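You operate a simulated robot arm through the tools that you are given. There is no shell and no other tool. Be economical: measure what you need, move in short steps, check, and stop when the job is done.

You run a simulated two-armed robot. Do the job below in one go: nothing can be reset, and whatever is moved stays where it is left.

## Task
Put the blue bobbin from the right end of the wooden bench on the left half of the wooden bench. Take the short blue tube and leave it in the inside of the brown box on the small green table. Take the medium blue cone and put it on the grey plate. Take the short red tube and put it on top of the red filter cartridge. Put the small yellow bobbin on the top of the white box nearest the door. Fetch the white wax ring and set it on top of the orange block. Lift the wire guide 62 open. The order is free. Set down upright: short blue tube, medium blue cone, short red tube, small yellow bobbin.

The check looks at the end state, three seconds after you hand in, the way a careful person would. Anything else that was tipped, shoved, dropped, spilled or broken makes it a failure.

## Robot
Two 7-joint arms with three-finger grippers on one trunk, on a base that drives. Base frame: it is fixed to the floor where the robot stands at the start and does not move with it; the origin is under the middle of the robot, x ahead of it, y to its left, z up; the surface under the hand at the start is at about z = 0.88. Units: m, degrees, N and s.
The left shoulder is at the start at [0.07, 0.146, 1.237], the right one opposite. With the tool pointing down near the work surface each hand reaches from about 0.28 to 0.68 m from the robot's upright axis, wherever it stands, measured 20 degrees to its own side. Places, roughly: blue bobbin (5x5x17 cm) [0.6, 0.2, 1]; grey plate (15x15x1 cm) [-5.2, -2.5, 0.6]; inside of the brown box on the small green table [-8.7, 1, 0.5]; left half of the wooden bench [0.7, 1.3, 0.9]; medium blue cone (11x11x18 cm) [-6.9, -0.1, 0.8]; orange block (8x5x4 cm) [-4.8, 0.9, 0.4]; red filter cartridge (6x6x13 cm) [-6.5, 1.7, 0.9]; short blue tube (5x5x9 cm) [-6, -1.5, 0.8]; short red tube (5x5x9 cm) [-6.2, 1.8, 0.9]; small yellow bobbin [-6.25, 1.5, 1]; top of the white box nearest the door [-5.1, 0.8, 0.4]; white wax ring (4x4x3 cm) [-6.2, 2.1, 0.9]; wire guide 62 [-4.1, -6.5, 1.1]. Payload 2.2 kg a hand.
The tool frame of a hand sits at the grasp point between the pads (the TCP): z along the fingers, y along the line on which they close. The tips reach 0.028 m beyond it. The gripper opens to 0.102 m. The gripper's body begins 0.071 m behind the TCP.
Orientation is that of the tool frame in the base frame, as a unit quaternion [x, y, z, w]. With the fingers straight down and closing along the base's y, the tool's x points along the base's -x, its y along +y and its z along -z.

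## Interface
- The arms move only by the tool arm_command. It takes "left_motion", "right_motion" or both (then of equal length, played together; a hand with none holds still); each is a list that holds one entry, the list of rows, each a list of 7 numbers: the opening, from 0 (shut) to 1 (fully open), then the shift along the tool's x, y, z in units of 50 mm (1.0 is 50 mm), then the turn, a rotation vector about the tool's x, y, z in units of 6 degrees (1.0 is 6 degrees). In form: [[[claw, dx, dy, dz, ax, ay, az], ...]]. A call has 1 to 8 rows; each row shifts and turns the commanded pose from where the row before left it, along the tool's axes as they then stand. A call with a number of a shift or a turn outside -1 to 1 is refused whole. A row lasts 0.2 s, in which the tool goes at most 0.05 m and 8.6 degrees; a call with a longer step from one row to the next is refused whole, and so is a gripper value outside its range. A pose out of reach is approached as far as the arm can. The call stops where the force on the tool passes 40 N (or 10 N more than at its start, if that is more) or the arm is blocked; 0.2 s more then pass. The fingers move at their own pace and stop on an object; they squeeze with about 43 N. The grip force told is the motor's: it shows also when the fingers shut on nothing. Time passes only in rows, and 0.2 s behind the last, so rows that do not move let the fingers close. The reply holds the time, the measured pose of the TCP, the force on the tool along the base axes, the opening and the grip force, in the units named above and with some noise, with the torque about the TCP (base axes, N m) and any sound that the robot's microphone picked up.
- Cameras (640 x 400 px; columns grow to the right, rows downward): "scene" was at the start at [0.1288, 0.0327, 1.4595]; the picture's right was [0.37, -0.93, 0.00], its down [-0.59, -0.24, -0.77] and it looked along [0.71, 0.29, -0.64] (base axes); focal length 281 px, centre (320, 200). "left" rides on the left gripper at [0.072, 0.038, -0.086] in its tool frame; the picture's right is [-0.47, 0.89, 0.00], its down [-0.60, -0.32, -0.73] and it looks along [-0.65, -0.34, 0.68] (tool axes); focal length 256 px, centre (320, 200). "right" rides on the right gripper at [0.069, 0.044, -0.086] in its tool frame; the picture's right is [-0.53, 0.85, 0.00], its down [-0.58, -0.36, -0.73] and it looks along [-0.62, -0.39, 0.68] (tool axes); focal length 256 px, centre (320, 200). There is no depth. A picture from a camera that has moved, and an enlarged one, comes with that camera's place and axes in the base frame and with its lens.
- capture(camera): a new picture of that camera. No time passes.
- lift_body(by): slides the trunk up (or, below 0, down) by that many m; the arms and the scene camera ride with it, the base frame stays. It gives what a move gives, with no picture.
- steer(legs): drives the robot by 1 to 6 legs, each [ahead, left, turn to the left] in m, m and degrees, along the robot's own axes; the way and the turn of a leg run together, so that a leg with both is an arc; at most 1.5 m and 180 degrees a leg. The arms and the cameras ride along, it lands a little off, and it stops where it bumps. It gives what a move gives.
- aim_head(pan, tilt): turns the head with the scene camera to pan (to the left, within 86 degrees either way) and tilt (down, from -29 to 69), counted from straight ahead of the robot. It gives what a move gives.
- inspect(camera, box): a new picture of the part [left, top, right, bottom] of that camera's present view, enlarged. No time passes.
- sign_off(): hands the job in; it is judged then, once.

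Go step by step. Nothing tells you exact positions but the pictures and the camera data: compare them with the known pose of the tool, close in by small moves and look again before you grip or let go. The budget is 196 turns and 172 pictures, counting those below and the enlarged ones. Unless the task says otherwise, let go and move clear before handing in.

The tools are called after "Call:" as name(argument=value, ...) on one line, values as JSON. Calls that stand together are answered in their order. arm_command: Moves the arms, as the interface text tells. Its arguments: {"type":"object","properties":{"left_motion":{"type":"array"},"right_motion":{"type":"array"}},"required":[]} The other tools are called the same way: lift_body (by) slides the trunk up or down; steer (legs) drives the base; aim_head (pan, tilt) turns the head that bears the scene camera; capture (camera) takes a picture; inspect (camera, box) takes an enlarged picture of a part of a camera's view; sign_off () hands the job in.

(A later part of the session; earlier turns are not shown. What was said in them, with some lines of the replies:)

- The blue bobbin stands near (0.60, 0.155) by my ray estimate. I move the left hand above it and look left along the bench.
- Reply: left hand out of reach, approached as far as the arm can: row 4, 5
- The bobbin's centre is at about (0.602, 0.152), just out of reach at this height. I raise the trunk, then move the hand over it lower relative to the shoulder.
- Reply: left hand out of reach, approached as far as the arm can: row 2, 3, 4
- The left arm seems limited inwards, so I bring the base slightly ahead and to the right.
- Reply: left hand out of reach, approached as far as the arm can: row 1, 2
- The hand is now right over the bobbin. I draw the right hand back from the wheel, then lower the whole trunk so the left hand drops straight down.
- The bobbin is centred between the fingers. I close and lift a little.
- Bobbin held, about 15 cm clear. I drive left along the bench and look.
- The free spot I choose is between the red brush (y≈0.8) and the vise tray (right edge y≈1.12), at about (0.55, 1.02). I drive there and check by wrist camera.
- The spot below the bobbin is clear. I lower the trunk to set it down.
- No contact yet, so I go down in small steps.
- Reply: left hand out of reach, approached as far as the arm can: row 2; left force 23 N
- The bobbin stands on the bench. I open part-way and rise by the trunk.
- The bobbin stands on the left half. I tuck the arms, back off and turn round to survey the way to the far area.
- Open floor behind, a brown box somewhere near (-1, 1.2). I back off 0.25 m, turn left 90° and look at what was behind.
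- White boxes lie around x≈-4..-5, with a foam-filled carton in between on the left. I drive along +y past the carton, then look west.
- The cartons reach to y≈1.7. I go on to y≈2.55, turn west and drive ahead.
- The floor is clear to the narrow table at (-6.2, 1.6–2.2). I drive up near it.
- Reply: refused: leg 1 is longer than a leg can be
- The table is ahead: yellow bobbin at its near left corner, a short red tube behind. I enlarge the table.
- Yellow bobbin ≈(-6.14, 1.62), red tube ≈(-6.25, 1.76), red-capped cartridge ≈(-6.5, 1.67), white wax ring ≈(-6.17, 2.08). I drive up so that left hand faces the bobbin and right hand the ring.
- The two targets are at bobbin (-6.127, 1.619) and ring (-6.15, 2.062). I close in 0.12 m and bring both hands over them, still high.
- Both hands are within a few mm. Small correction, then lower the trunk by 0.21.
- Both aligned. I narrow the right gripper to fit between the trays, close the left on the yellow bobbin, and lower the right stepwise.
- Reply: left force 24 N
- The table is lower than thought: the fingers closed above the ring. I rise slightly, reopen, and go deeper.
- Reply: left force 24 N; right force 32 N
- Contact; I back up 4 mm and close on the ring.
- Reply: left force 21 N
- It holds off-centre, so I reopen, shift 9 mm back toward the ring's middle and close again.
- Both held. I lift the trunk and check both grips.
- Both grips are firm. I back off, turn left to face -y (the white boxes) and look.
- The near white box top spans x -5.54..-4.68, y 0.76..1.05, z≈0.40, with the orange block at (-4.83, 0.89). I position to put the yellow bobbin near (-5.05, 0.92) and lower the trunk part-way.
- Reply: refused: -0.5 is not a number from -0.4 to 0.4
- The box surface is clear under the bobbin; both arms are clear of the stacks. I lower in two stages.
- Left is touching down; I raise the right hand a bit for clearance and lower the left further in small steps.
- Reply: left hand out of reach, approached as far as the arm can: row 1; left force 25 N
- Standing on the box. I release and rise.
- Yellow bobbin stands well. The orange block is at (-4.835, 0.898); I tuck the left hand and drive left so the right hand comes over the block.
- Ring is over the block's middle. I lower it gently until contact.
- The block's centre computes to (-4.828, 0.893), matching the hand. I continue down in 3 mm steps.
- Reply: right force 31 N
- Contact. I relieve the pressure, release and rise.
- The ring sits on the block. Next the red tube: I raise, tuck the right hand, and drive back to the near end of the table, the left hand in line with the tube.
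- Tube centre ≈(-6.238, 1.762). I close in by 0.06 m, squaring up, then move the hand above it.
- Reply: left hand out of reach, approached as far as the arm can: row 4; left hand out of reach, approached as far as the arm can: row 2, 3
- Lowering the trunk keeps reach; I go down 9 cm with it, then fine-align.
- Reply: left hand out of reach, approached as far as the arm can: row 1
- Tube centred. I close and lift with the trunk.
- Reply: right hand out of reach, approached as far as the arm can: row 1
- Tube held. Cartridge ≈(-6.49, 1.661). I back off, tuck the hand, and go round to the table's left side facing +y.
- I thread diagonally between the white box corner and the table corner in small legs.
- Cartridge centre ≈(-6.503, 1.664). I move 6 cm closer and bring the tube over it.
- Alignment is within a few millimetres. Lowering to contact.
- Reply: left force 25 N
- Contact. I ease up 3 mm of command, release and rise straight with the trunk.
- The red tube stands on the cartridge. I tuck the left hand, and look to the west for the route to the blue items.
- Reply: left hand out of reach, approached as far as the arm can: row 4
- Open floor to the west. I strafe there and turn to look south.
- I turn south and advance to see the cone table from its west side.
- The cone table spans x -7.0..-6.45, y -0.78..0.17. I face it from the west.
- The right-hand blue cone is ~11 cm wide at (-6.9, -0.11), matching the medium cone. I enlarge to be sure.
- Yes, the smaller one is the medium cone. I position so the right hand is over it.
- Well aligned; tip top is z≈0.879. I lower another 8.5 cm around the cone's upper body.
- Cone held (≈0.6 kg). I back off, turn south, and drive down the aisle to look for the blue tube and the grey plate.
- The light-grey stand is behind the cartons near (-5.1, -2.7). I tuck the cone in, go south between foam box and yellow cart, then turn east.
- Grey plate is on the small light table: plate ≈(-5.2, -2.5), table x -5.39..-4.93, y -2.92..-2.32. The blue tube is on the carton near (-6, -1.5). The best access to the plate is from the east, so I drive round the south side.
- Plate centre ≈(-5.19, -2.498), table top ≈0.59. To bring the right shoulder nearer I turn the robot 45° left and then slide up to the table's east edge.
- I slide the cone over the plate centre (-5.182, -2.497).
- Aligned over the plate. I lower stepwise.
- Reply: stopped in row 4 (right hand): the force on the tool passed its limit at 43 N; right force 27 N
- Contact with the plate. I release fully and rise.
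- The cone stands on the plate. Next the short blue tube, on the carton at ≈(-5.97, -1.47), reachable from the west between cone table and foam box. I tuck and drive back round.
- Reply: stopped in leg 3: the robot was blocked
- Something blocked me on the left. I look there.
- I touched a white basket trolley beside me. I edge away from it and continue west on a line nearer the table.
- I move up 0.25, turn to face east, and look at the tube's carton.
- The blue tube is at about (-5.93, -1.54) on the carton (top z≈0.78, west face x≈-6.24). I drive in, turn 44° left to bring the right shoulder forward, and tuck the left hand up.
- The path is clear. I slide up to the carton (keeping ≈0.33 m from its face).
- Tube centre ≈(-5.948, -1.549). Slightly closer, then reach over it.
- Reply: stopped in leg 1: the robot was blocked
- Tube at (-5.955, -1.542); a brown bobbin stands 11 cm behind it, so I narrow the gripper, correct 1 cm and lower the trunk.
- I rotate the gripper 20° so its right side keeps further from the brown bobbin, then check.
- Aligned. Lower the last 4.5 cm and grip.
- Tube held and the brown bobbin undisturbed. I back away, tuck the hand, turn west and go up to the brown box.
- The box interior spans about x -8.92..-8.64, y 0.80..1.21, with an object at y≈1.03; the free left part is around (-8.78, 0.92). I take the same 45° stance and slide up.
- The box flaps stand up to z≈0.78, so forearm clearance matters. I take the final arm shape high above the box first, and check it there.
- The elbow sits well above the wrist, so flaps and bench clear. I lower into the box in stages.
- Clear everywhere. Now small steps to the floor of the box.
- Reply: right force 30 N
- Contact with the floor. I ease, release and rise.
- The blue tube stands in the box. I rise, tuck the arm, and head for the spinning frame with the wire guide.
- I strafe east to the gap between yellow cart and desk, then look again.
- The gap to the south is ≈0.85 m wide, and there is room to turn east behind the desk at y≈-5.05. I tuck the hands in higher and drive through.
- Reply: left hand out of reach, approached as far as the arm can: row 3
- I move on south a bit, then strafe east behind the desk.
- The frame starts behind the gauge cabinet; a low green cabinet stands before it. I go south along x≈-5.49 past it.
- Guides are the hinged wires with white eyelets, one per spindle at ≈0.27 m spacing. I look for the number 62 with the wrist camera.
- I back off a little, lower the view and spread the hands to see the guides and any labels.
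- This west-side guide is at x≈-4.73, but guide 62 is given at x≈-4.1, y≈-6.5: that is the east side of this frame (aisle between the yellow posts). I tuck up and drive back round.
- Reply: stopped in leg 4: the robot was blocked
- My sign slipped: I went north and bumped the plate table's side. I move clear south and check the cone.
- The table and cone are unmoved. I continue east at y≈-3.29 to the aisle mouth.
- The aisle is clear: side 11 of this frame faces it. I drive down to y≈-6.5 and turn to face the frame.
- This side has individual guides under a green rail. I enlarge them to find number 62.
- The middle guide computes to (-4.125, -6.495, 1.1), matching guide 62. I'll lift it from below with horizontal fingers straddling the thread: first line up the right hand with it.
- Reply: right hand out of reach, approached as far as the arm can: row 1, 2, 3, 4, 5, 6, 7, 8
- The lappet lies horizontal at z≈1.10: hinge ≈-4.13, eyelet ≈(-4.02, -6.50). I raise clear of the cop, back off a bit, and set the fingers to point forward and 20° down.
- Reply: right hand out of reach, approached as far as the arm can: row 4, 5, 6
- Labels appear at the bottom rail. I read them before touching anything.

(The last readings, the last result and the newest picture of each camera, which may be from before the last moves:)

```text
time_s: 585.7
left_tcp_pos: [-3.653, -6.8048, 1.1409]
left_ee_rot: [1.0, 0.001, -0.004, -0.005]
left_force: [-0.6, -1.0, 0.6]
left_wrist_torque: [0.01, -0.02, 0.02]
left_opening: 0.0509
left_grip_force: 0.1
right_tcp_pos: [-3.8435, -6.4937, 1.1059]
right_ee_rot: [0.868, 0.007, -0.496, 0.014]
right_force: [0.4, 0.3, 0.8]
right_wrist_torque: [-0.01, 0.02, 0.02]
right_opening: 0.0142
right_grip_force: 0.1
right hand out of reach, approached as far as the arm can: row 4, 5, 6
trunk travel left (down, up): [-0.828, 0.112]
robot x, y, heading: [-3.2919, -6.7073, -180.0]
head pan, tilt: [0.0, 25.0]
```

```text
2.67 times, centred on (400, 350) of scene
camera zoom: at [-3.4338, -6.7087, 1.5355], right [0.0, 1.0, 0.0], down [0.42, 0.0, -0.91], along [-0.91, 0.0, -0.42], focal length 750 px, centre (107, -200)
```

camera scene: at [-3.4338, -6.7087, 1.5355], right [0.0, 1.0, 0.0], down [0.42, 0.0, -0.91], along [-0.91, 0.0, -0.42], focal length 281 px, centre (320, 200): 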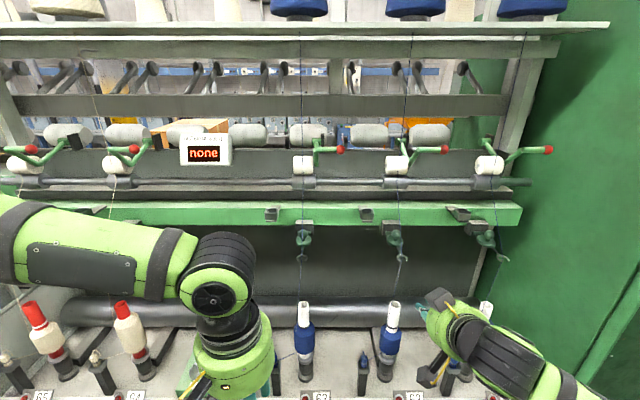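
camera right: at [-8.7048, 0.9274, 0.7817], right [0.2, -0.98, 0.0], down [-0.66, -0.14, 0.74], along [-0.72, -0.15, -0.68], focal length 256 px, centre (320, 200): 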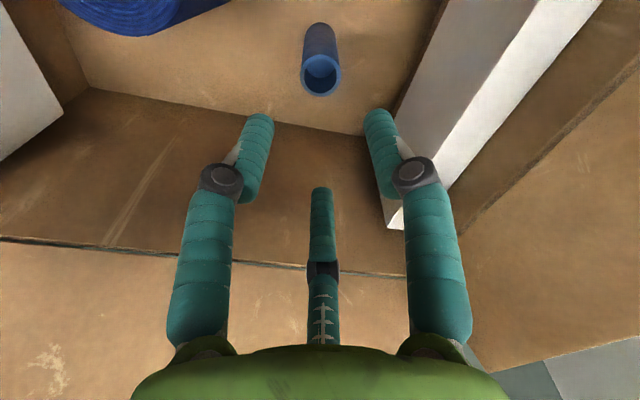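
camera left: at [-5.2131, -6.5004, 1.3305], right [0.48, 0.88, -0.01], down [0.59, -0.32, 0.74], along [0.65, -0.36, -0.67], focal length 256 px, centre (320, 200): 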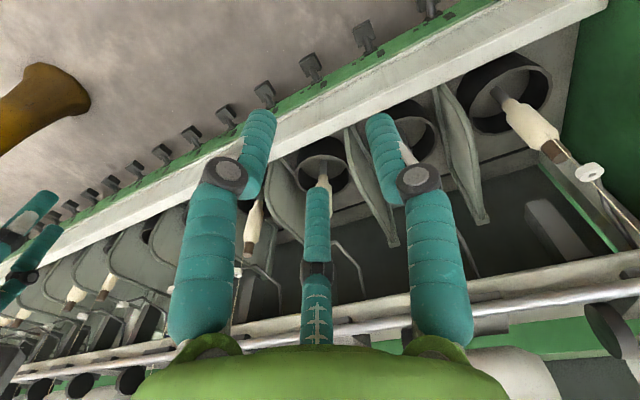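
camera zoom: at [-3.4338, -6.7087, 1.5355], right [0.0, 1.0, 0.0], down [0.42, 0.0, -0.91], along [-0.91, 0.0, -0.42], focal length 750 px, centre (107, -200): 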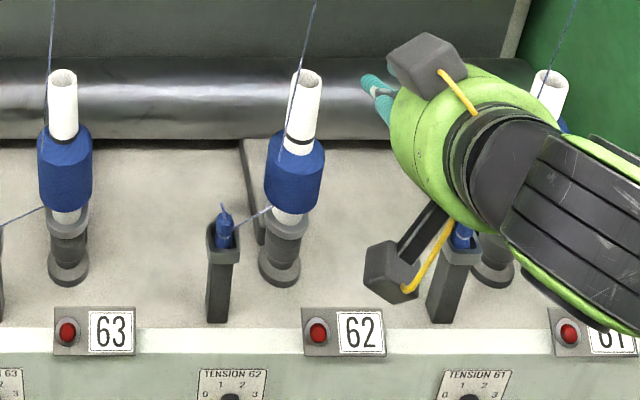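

Label 62 confirms it is this guide. I enlarge it to fix the eyelet's exact place.

Call:
inspect(camera="scene", box=[350, 205, 446, 275])

Call:
capture(camera="right")

```text
5.71 times, centred on (398, 240) of scene
camera zoom: at [-3.4338, -6.7087, 1.5355], right [0.0, 1.0, 0.0], down [0.42, 0.0, -0.91], along [-0.91, 0.0, -0.42], focal length 1608 px, centre (-126, -29)
```

zoom: 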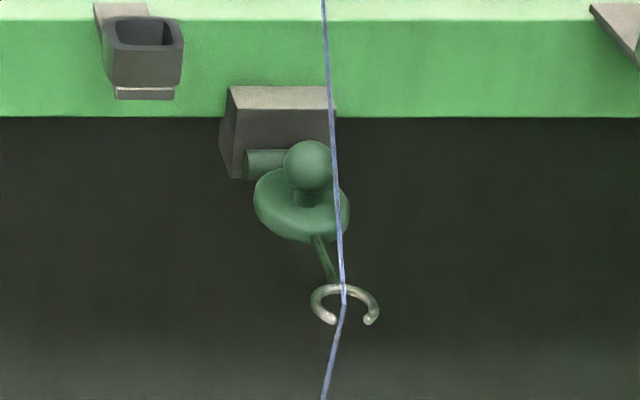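

```text
17 pictures are left
camera right: at [-3.7329, -6.5346, 1.0917], right [-0.25, -0.84, 0.47], down [0.33, 0.39, 0.86], along [-0.91, 0.37, 0.18], focal length 256 px, centre (320, 200)
```

right: 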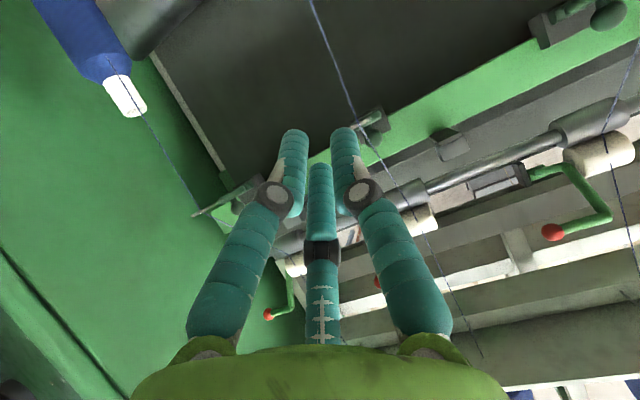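

Eyelet hook ≈(-4.04, -6.493, 1.088), disc ≈(-4.117, -6.495), thread straight down from the eyelet. I turn the base 25° so the closed fingers come in diagonally under the hook's left arm, clear of the thread.

Call:
arm_command(left_motion=[[[0.5, 0, 0, -0.8, 0, 0, 0], [0.5, 0, 0, -0.8, 0, 0, 0]]], right_motion=[[[0, 0, 0, 0, 0, 0, 0], [0, 0, 0, 0, 0, 0, 0]]])

Call:
steer(legs=[[0, 0, -25], [0, 0.334, 0], [0.1, 0, 0]])

Call:
lift_body(by=-0.07)

Call:
aim_head(pan=25, tilt=25)

Call:
capture(camera="scene")

```text
time_s: 586.3
left_tcp_pos: [-3.6505, -6.8055, 1.2221]
left_ee_rot: [1.0, 0.002, -0.004, -0.006]
left_force: [0.1, -0.4, -0.2]
left_wrist_torque: [0.0, 0.02, -0.03]
left_opening: 0.051
left_grip_force: 0.0
right_tcp_pos: [-3.8435, -6.4931, 1.1068]
right_ee_rot: [0.869, 0.006, -0.495, 0.014]
right_force: [0.3, 0.5, 0.2]
right_wrist_torque: [0.0, 0.04, 0.04]
right_opening: 0.0021
right_grip_force: 32.0
trunk travel left (down, up): [-0.828, 0.112]
robot x, y, heading: [-3.2906, -6.7071, -179.7]
head pan, tilt: [0.0, 25.0]
```

```text
time_s: 590.5
left_tcp_pos: [-3.8841, -6.9075, 1.223]
left_ee_rot: [0.977, -0.214, -0.004, -0.007]
left_force: [0.2, 0.1, -0.3]
left_wrist_torque: [0.01, 0.01, 0.02]
left_opening: 0.0509
left_grip_force: 0.1
right_tcp_pos: [-3.9269, -6.5444, 1.1083]
right_ee_rot: [0.849, -0.181, -0.487, -0.094]
right_force: [-0.2, -0.1, -0.3]
right_wrist_torque: [0.05, 0.01, -0.01]
right_opening: 0.0019
right_grip_force: 31.6
trunk travel left (down, up): [-0.828, 0.112]
robot x, y, heading: [-3.52, -6.9717, 155.5]
head pan, tilt: [0.0, 25.0]
```

```text
time_s: 591.6
left_tcp_pos: [-3.8872, -6.9063, 1.1529]
left_ee_rot: [0.977, -0.214, -0.004, -0.007]
left_force: [-0.7, 0.6, 0.1]
left_wrist_torque: [-0.02, 0.0, -0.02]
left_opening: 0.051
left_grip_force: 0.1
right_tcp_pos: [-3.9289, -6.5429, 1.0367]
right_ee_rot: [0.849, -0.18, -0.488, -0.093]
right_force: [-0.2, -0.7, 0.0]
right_wrist_torque: [0.01, -0.01, 0.01]
right_opening: 0.0022
right_grip_force: 31.4
trunk travel left (down, up): [-0.758, 0.182]
robot x, y, heading: [-3.5179, -6.9699, 155.4]
head pan, tilt: [0.0, 25.0]
```

```text
time_s: 592.5
left_tcp_pos: [-3.8875, -6.9057, 1.1519]
left_ee_rot: [0.977, -0.214, -0.001, -0.007]
left_force: [-0.7, 0.0, 1.0]
left_wrist_torque: [0.02, -0.01, -0.01]
left_opening: 0.051
left_grip_force: 0.0
right_tcp_pos: [-3.9295, -6.5419, 1.0366]
right_ee_rot: [0.85, -0.18, -0.487, -0.093]
right_force: [-0.7, -0.1, -0.1]
right_wrist_torque: [0.0, 0.0, 0.04]
right_opening: 0.0019
right_grip_force: 31.2
trunk travel left (down, up): [-0.758, 0.182]
robot x, y, heading: [-3.5165, -6.9721, 155.4]
head pan, tilt: [25.0, 25.0]
```

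```text
16 pictures are left
camera scene: at [-3.6566, -6.9485, 1.4655], right [0.0, 1.0, 0.0], down [0.42, 0.0, -0.91], along [-0.91, 0.0, -0.42], focal length 281 px, centre (320, 200)
```

scene: 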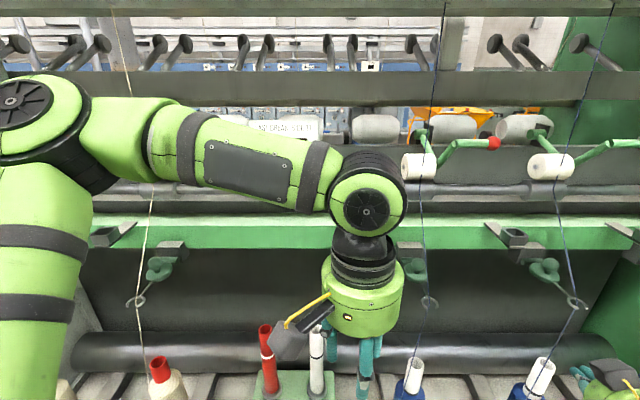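

Call:
inspect(camera="scene", box=[520, 250, 640, 400])

Call:
capture(camera="right")

```text
2.67 times, centred on (580, 325) of scene
camera zoom: at [-3.6566, -6.9485, 1.4655], right [0.0, 1.0, 0.0], down [0.42, 0.0, -0.91], along [-0.91, 0.0, -0.42], focal length 750 px, centre (-373, -133)
```

zoom: 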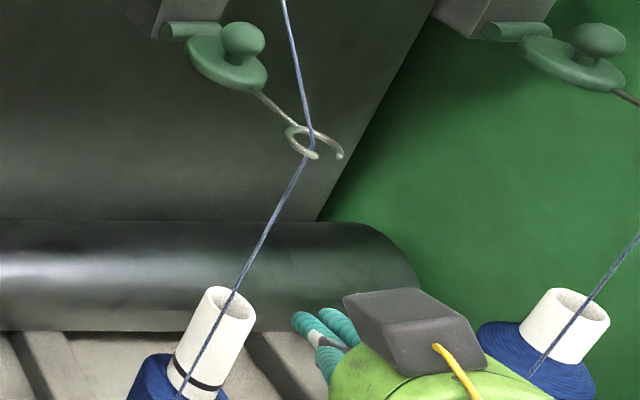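

```text
14 pictures are left
camera right: at [-3.8463, -6.6261, 1.0218], right [-0.58, -0.66, 0.47], down [0.46, 0.22, 0.86], along [-0.67, 0.72, 0.18], focal length 256 px, centre (320, 200)
```

right: 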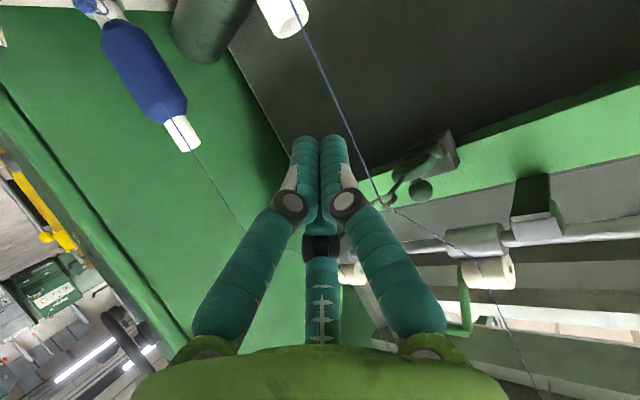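

All consistent. I move the closed fingers under the hook's left arm at z≈1.037.

Call:
arm_command(right_motion=[[[0, -0.39, 0.105, 0.66, 0, 0, 0], [0, -0.39, 0.105, 0.66, 0, 0, 0], [0, -0.38, 0.1, 0.66, 0, 0, 0], [0, 0, 0, 0, 0, 0, 0]]])

Call:
inspect(camera="scene", box=[500, 240, 640, 400])

```text
time_s: 593.5
left_tcp_pos: [-3.8846, -6.9069, 1.152]
left_ee_rot: [0.977, -0.214, -0.002, -0.007]
left_force: [0.5, -0.5, -0.8]
left_wrist_torque: [0.02, 0.01, 0.0]
left_opening: 0.0511
left_grip_force: 0.1
right_tcp_pos: [-4.0413, -6.5111, 1.0347]
right_ee_rot: [0.85, -0.181, -0.487, -0.093]
right_force: [0.7, 0.4, 0.5]
right_wrist_torque: [0.0, 0.0, 0.0]
right_opening: 0.0019
right_grip_force: 31.5
trunk travel left (down, up): [-0.758, 0.182]
robot x, y, heading: [-3.5172, -6.9687, 155.5]
head pan, tilt: [25.0, 25.0]
```

```text
2.50 times, centred on (570, 320) of scene
camera zoom: at [-3.6559, -6.9486, 1.4656], right [-0.01, 1.0, 0.0], down [0.42, 0.0, -0.91], along [-0.91, -0.01, -0.42], focal length 703 px, centre (-305, -100)
```

zoom: 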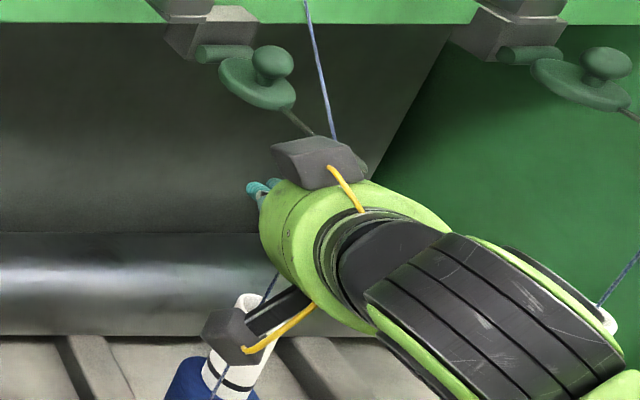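

Now I raise slowly with the trunk to bring the fingers up under the hook.

Call:
lift_body(by=0.05)

Call:
capture(camera="right")

```text
time_s: 594.4
left_tcp_pos: [-3.8853, -6.9069, 1.2014]
left_ee_rot: [0.977, -0.214, -0.003, -0.006]
left_force: [0.7, -0.3, 0.3]
left_wrist_torque: [-0.01, 0.01, 0.05]
left_opening: 0.051
left_grip_force: 0.0
right_tcp_pos: [-4.0404, -6.5113, 1.0862]
right_ee_rot: [0.85, -0.181, -0.487, -0.093]
right_force: [0.4, -0.2, -0.3]
right_wrist_torque: [0.0, -0.01, -0.02]
right_opening: 0.002
right_grip_force: 31.8
trunk travel left (down, up): [-0.808, 0.132]
robot x, y, heading: [-3.5164, -6.9697, 155.3]
head pan, tilt: [25.0, 25.0]
```

```text
12 pictures are left
camera right: at [-3.9577, -6.5948, 1.0715], right [-0.58, -0.66, 0.47], down [0.46, 0.22, 0.86], along [-0.67, 0.72, 0.18], focal length 256 px, centre (320, 200)
```

right: 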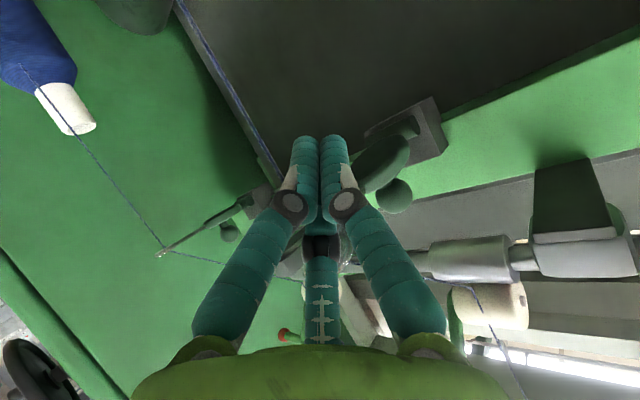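

Call:
lift_body(by=0.04)

Call:
capture(camera="right")

Call:
inspect(camera="scene", box=[500, 240, 640, 400])

```text
time_s: 595.2
left_tcp_pos: [-3.8867, -6.906, 1.2422]
left_ee_rot: [0.977, -0.214, -0.003, -0.006]
left_force: [0.2, 0.8, 0.3]
left_wrist_torque: [0.01, -0.01, -0.03]
left_opening: 0.051
left_grip_force: 0.1
right_tcp_pos: [-4.0417, -6.5108, 1.1253]
right_ee_rot: [0.85, -0.18, -0.486, -0.093]
right_force: [-0.1, -0.4, -0.2]
right_wrist_torque: [0.0, 0.0, 0.02]
right_opening: 0.0023
right_grip_force: 31.8
trunk travel left (down, up): [-0.848, 0.092]
robot x, y, heading: [-3.5205, -6.9642, 155.4]
head pan, tilt: [25.0, 25.0]
```

```text
11 pictures are left
camera right: at [-3.958, -6.5945, 1.1112], right [-0.58, -0.66, 0.47], down [0.46, 0.22, 0.86], along [-0.67, 0.72, 0.18], focal length 256 px, centre (320, 200)
```

right: 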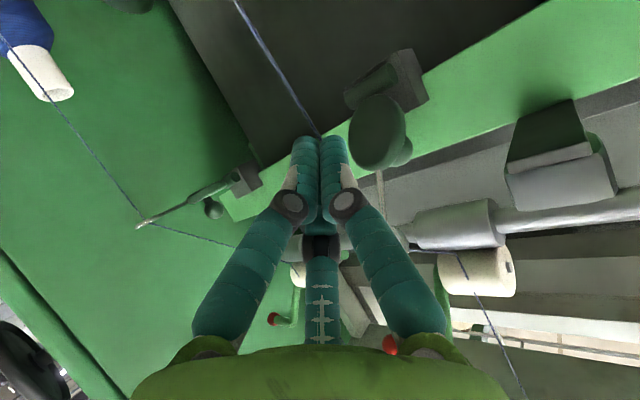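

```text
2.50 times, centred on (570, 320) of scene
camera zoom: at [-3.6568, -6.9486, 1.5555], right [-0.01, 1.0, 0.0], down [0.42, 0.0, -0.91], along [-0.91, -0.01, -0.42], focal length 703 px, centre (-305, -100)
```

zoom: 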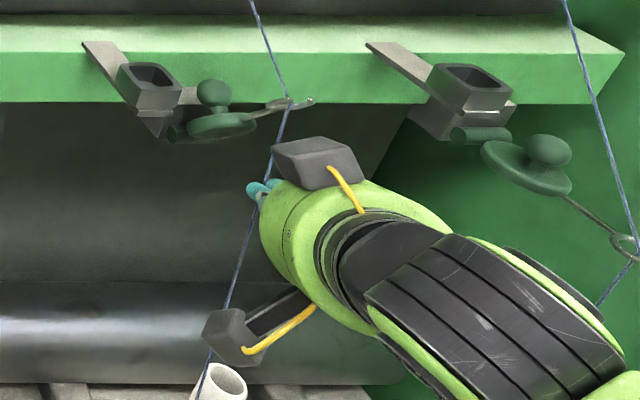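

The guide is lifting (its arm now tilts up compared with 61). I continue: up 3 cm and 2.5 cm straight in.

Call:
lift_body(by=0.035)

Call:
arm_command(right_motion=[[[0, -0.23, 0.2, 0.4, 0, 0, 0], [0, 0, 0, 0, 0, 0, 0]]])

Call:
inspect(camera="scene", box=[500, 240, 640, 400])

```text
time_s: 596.0
left_tcp_pos: [-3.8867, -6.9068, 1.2773]
left_ee_rot: [0.977, -0.214, -0.003, -0.007]
left_force: [-0.1, 0.7, -0.5]
left_wrist_torque: [0.02, -0.06, 0.01]
left_opening: 0.0511
left_grip_force: 0.2
right_tcp_pos: [-4.041, -6.5101, 1.1609]
right_ee_rot: [0.85, -0.18, -0.486, -0.093]
right_force: [0.2, -0.2, -0.7]
right_wrist_torque: [0.03, 0.01, -0.01]
right_opening: 0.0022
right_grip_force: 31.4
trunk travel left (down, up): [-0.883, 0.057]
robot x, y, heading: [-3.5172, -6.9703, 155.2]
head pan, tilt: [25.0, 25.0]
```

```text
time_s: 596.6
left_tcp_pos: [-3.8869, -6.9077, 1.2754]
left_ee_rot: [0.977, -0.214, -0.002, -0.007]
left_force: [0.4, 0.6, 0.6]
left_wrist_torque: [-0.01, -0.01, -0.04]
left_opening: 0.0511
left_grip_force: 0.1
right_tcp_pos: [-4.0661, -6.511, 1.1598]
right_ee_rot: [0.85, -0.18, -0.486, -0.093]
right_force: [0.0, 0.1, 0.6]
right_wrist_torque: [-0.03, 0.02, -0.01]
right_opening: 0.0019
right_grip_force: 31.0
trunk travel left (down, up): [-0.883, 0.057]
robot x, y, heading: [-3.5199, -6.97, 155.2]
head pan, tilt: [25.0, 25.0]
```

```text
2.50 times, centred on (570, 320) of scene
camera zoom: at [-3.6566, -6.9487, 1.5905], right [-0.01, 1.0, 0.0], down [0.42, 0.0, -0.91], along [-0.91, -0.01, -0.42], focal length 703 px, centre (-305, -100)
```

zoom: 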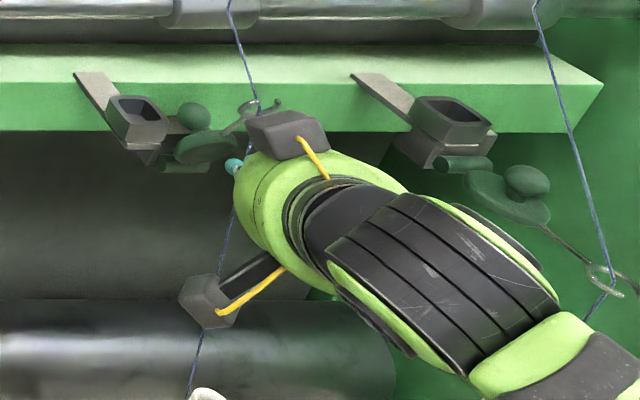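

Call:
lift_body(by=0.03)

Call:
arm_command(right_motion=[[[0, -0.23, 0.2, 0.4, 0, 0, 0], [0, 0, 0, 0, 0, 0, 0]]])

Call:
capture(camera="right")

```text
time_s: 597.4
left_tcp_pos: [-3.8866, -6.9063, 1.3072]
left_ee_rot: [0.977, -0.214, -0.003, -0.007]
left_force: [-0.6, 0.1, 0.0]
left_wrist_torque: [-0.01, 0.01, -0.02]
left_opening: 0.0508
left_grip_force: 0.1
right_tcp_pos: [-4.0673, -6.5111, 1.1911]
right_ee_rot: [0.85, -0.18, -0.487, -0.093]
right_force: [0.2, -0.5, -0.1]
right_wrist_torque: [0.04, 0.0, 0.01]
right_opening: 0.0025
right_grip_force: 31.6
trunk travel left (down, up): [-0.913, 0.027]
robot x, y, heading: [-3.5203, -6.9695, 155.3]
head pan, tilt: [25.0, 25.0]
```

```text
time_s: 598.0
left_tcp_pos: [-3.8757, -6.9054, 1.3101]
left_ee_rot: [0.977, -0.213, -0.007, -0.006]
left_force: [-0.9, 0.1, 0.2]
left_wrist_torque: [-0.01, 0.01, 0.01]
left_opening: 0.0511
left_grip_force: 0.0
right_tcp_pos: [-4.0795, -6.5083, 1.193]
right_ee_rot: [0.849, -0.183, -0.487, -0.094]
right_force: [34.4, -3.8, 0.1]
right_wrist_torque: [-0.02, -0.13, -0.29]
right_opening: 0.0019
right_grip_force: 31.5
trunk travel left (down, up): [-0.913, 0.027]
robot x, y, heading: [-3.52, -6.9728, 155.2]
head pan, tilt: [25.0, 25.0]
```

```text
8 pictures are left
camera right: at [-3.9963, -6.5926, 1.1783], right [-0.58, -0.66, 0.48], down [0.46, 0.21, 0.86], along [-0.67, 0.72, 0.18], focal length 256 px, centre (320, 200)
```

right: 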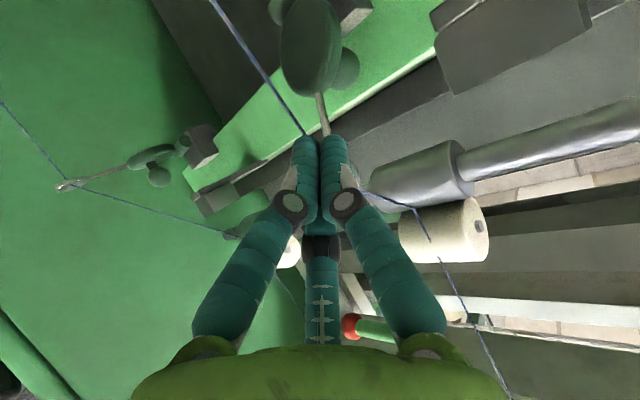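

The fingers now press against a stop. I back off 2.5 cm slowly and see whether the guide stays up.

Call:
arm_command(right_motion=[[[0, 0.23, -0.2, -0.4, 0, 0, 0], [0, 0, 0, 0, 0, 0, 0]]])

Call:
inspect(camera="scene", box=[490, 230, 640, 350])

```text
time_s: 598.6
left_tcp_pos: [-3.8846, -6.9061, 1.3062]
left_ee_rot: [0.977, -0.213, -0.004, -0.006]
left_force: [-0.4, -0.2, 0.1]
left_wrist_torque: [0.01, 0.06, -0.01]
left_opening: 0.0513
left_grip_force: 0.0
right_tcp_pos: [-4.0645, -6.5108, 1.1932]
right_ee_rot: [0.849, -0.179, -0.488, -0.092]
right_force: [-0.5, 0.4, 0.1]
right_wrist_torque: [-0.01, 0.02, 0.03]
right_opening: 0.0024
right_grip_force: 31.5
trunk travel left (down, up): [-0.913, 0.027]
robot x, y, heading: [-3.5186, -6.9673, 155.4]
head pan, tilt: [25.0, 25.0]
```

```text
3.33 times, centred on (565, 290) of scene
camera zoom: at [-3.6529, -6.9496, 1.6209], right [-0.01, 1.0, 0.0], down [0.42, 0.0, -0.91], along [-0.91, -0.01, -0.42], focal length 938 px, centre (-497, -100)
```

zoom: 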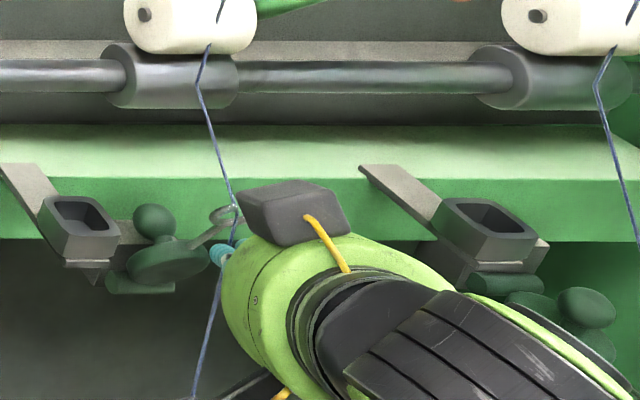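

Call:
lift_body(by=-0.05)

Call:
inspect(camera="scene", box=[490, 230, 640, 350])

```text
time_s: 599.5
left_tcp_pos: [-3.887, -6.9069, 1.2559]
left_ee_rot: [0.977, -0.213, -0.002, -0.007]
left_force: [-0.4, -0.3, 0.4]
left_wrist_torque: [0.02, 0.01, -0.03]
left_opening: 0.0512
left_grip_force: 0.1
right_tcp_pos: [-4.0664, -6.5098, 1.1394]
right_ee_rot: [0.849, -0.18, -0.487, -0.092]
right_force: [-0.7, -0.6, 0.3]
right_wrist_torque: [0.01, -0.02, 0.02]
right_opening: 0.0019
right_grip_force: 31.4
trunk travel left (down, up): [-0.863, 0.077]
robot x, y, heading: [-3.5192, -6.971, 155.2]
head pan, tilt: [25.0, 25.0]
```

```text
3.33 times, centred on (565, 290) of scene
camera zoom: at [-3.6568, -6.9487, 1.5705], right [-0.01, 1.0, 0.0], down [0.42, 0.0, -0.91], along [-0.91, -0.01, -0.42], focal length 938 px, centre (-497, -100)
```

zoom: 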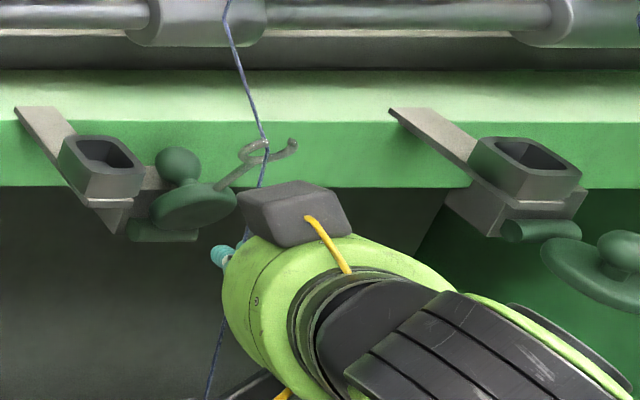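

The guide stayed up at about 70° when I lowered the fingers. I withdraw the hand along the fingers and check that it stays.

Call:
arm_command(right_motion=[[[0, 0, 0.2, -0.6, 0, 0, 0], [0, 0, 0.1, -0.8, 0, 0, 0], [0, 0, 0, -0.8, 0, 0, 0], [0, 0, 0, -0.6, 0, 0, 0]]])

Call:
inspect(camera="scene", box=[490, 230, 640, 350])

```text
time_s: 600.5
left_tcp_pos: [-3.8852, -6.907, 1.257]
left_ee_rot: [0.977, -0.214, -0.003, -0.007]
left_force: [-0.6, 0.5, -0.7]
left_wrist_torque: [-0.01, 0.0, 0.01]
left_opening: 0.0509
left_grip_force: 0.0
right_tcp_pos: [-3.9579, -6.5708, 1.2117]
right_ee_rot: [0.849, -0.181, -0.487, -0.094]
right_force: [0.6, 0.3, 0.4]
right_wrist_torque: [0.01, 0.0, 0.0]
right_opening: 0.0023
right_grip_force: 31.4
trunk travel left (down, up): [-0.863, 0.077]
robot x, y, heading: [-3.5206, -6.9715, 155.3]
head pan, tilt: [25.0, 25.0]
```

```text
3.33 times, centred on (565, 290) of scene
camera zoom: at [-3.6553, -6.9491, 1.5706], right [-0.01, 1.0, 0.0], down [0.42, 0.0, -0.91], along [-0.91, -0.01, -0.42], focal length 938 px, centre (-497, -100)
```

zoom: 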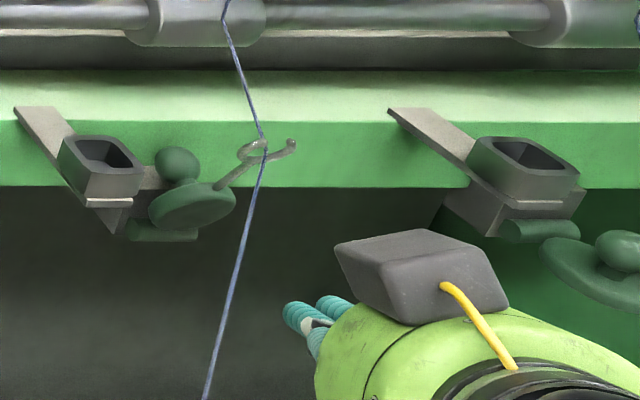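

The guide stays open against its stop, thread intact. I back the robot clear and take a last look.

Call:
steer(legs=[[-0.22, 0, 0]])

Call:
capture(camera="scene")

```text
time_s: 602.2
left_tcp_pos: [-3.6908, -6.995, 1.256]
left_ee_rot: [0.976, -0.216, -0.001, -0.007]
left_force: [0.2, -0.1, 0.5]
left_wrist_torque: [0.01, -0.07, 0.01]
left_opening: 0.0512
left_grip_force: 0.1
right_tcp_pos: [-3.7645, -6.6596, 1.2084]
right_ee_rot: [0.85, -0.182, -0.485, -0.094]
right_force: [-0.8, -0.3, 0.4]
right_wrist_torque: [0.01, 0.0, -0.03]
right_opening: 0.0022
right_grip_force: 31.9
trunk travel left (down, up): [-0.863, 0.077]
robot x, y, heading: [-3.3214, -7.0602, 155.1]
head pan, tilt: [25.0, 25.0]
```

```text
4 pictures are left
camera scene: at [-3.4627, -7.0376, 1.5701], right [0.0, 1.0, 0.0], down [0.43, 0.0, -0.91], along [-0.91, 0.0, -0.43], focal length 281 px, centre (320, 200)
```

scene: 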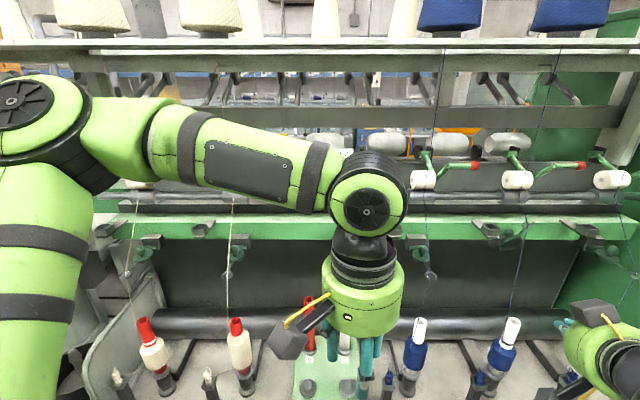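

Guide 62 stands open, all items were placed, and both hands are empty and clear of the work, so I hand in.

Call:
sign_off()

```text
The job is handed in.
```

I finished all seven parts and handed the job in, but the base touched obstacles three times on the way, and only one of those is checked.

- **Blue bobbin:** it stands on the left half of the wooden bench.
- **Short blue tube:** it stands upright in the brown box on the small green table.
- **Medium blue cone:** it stands upright on the grey plate.
- **Short red tube:** it stands upright on top of the red filter cartridge.
- **Small yellow bobbin:** it stands upright on top of the white box nearest the door.
- **White wax ring:** it sits on top of the orange block.
- **Wire guide 62:** I matched it to the "62" label, lifted it to its stop at about 70°, and it stayed up after I let go.

The three contacts:
- **Basket trolley:** the base stopped against it at about (-4.3, -3.4). I did not check whether it moved.
- **Blue tube carton:** something blocked the base while I was reaching for the tube, either the carton or the foam box. The brown bobbin next to the tube stayed standing.
- **Plate table:** the base stopped against its side. I looked afterwards, and the table and the cone had not moved.
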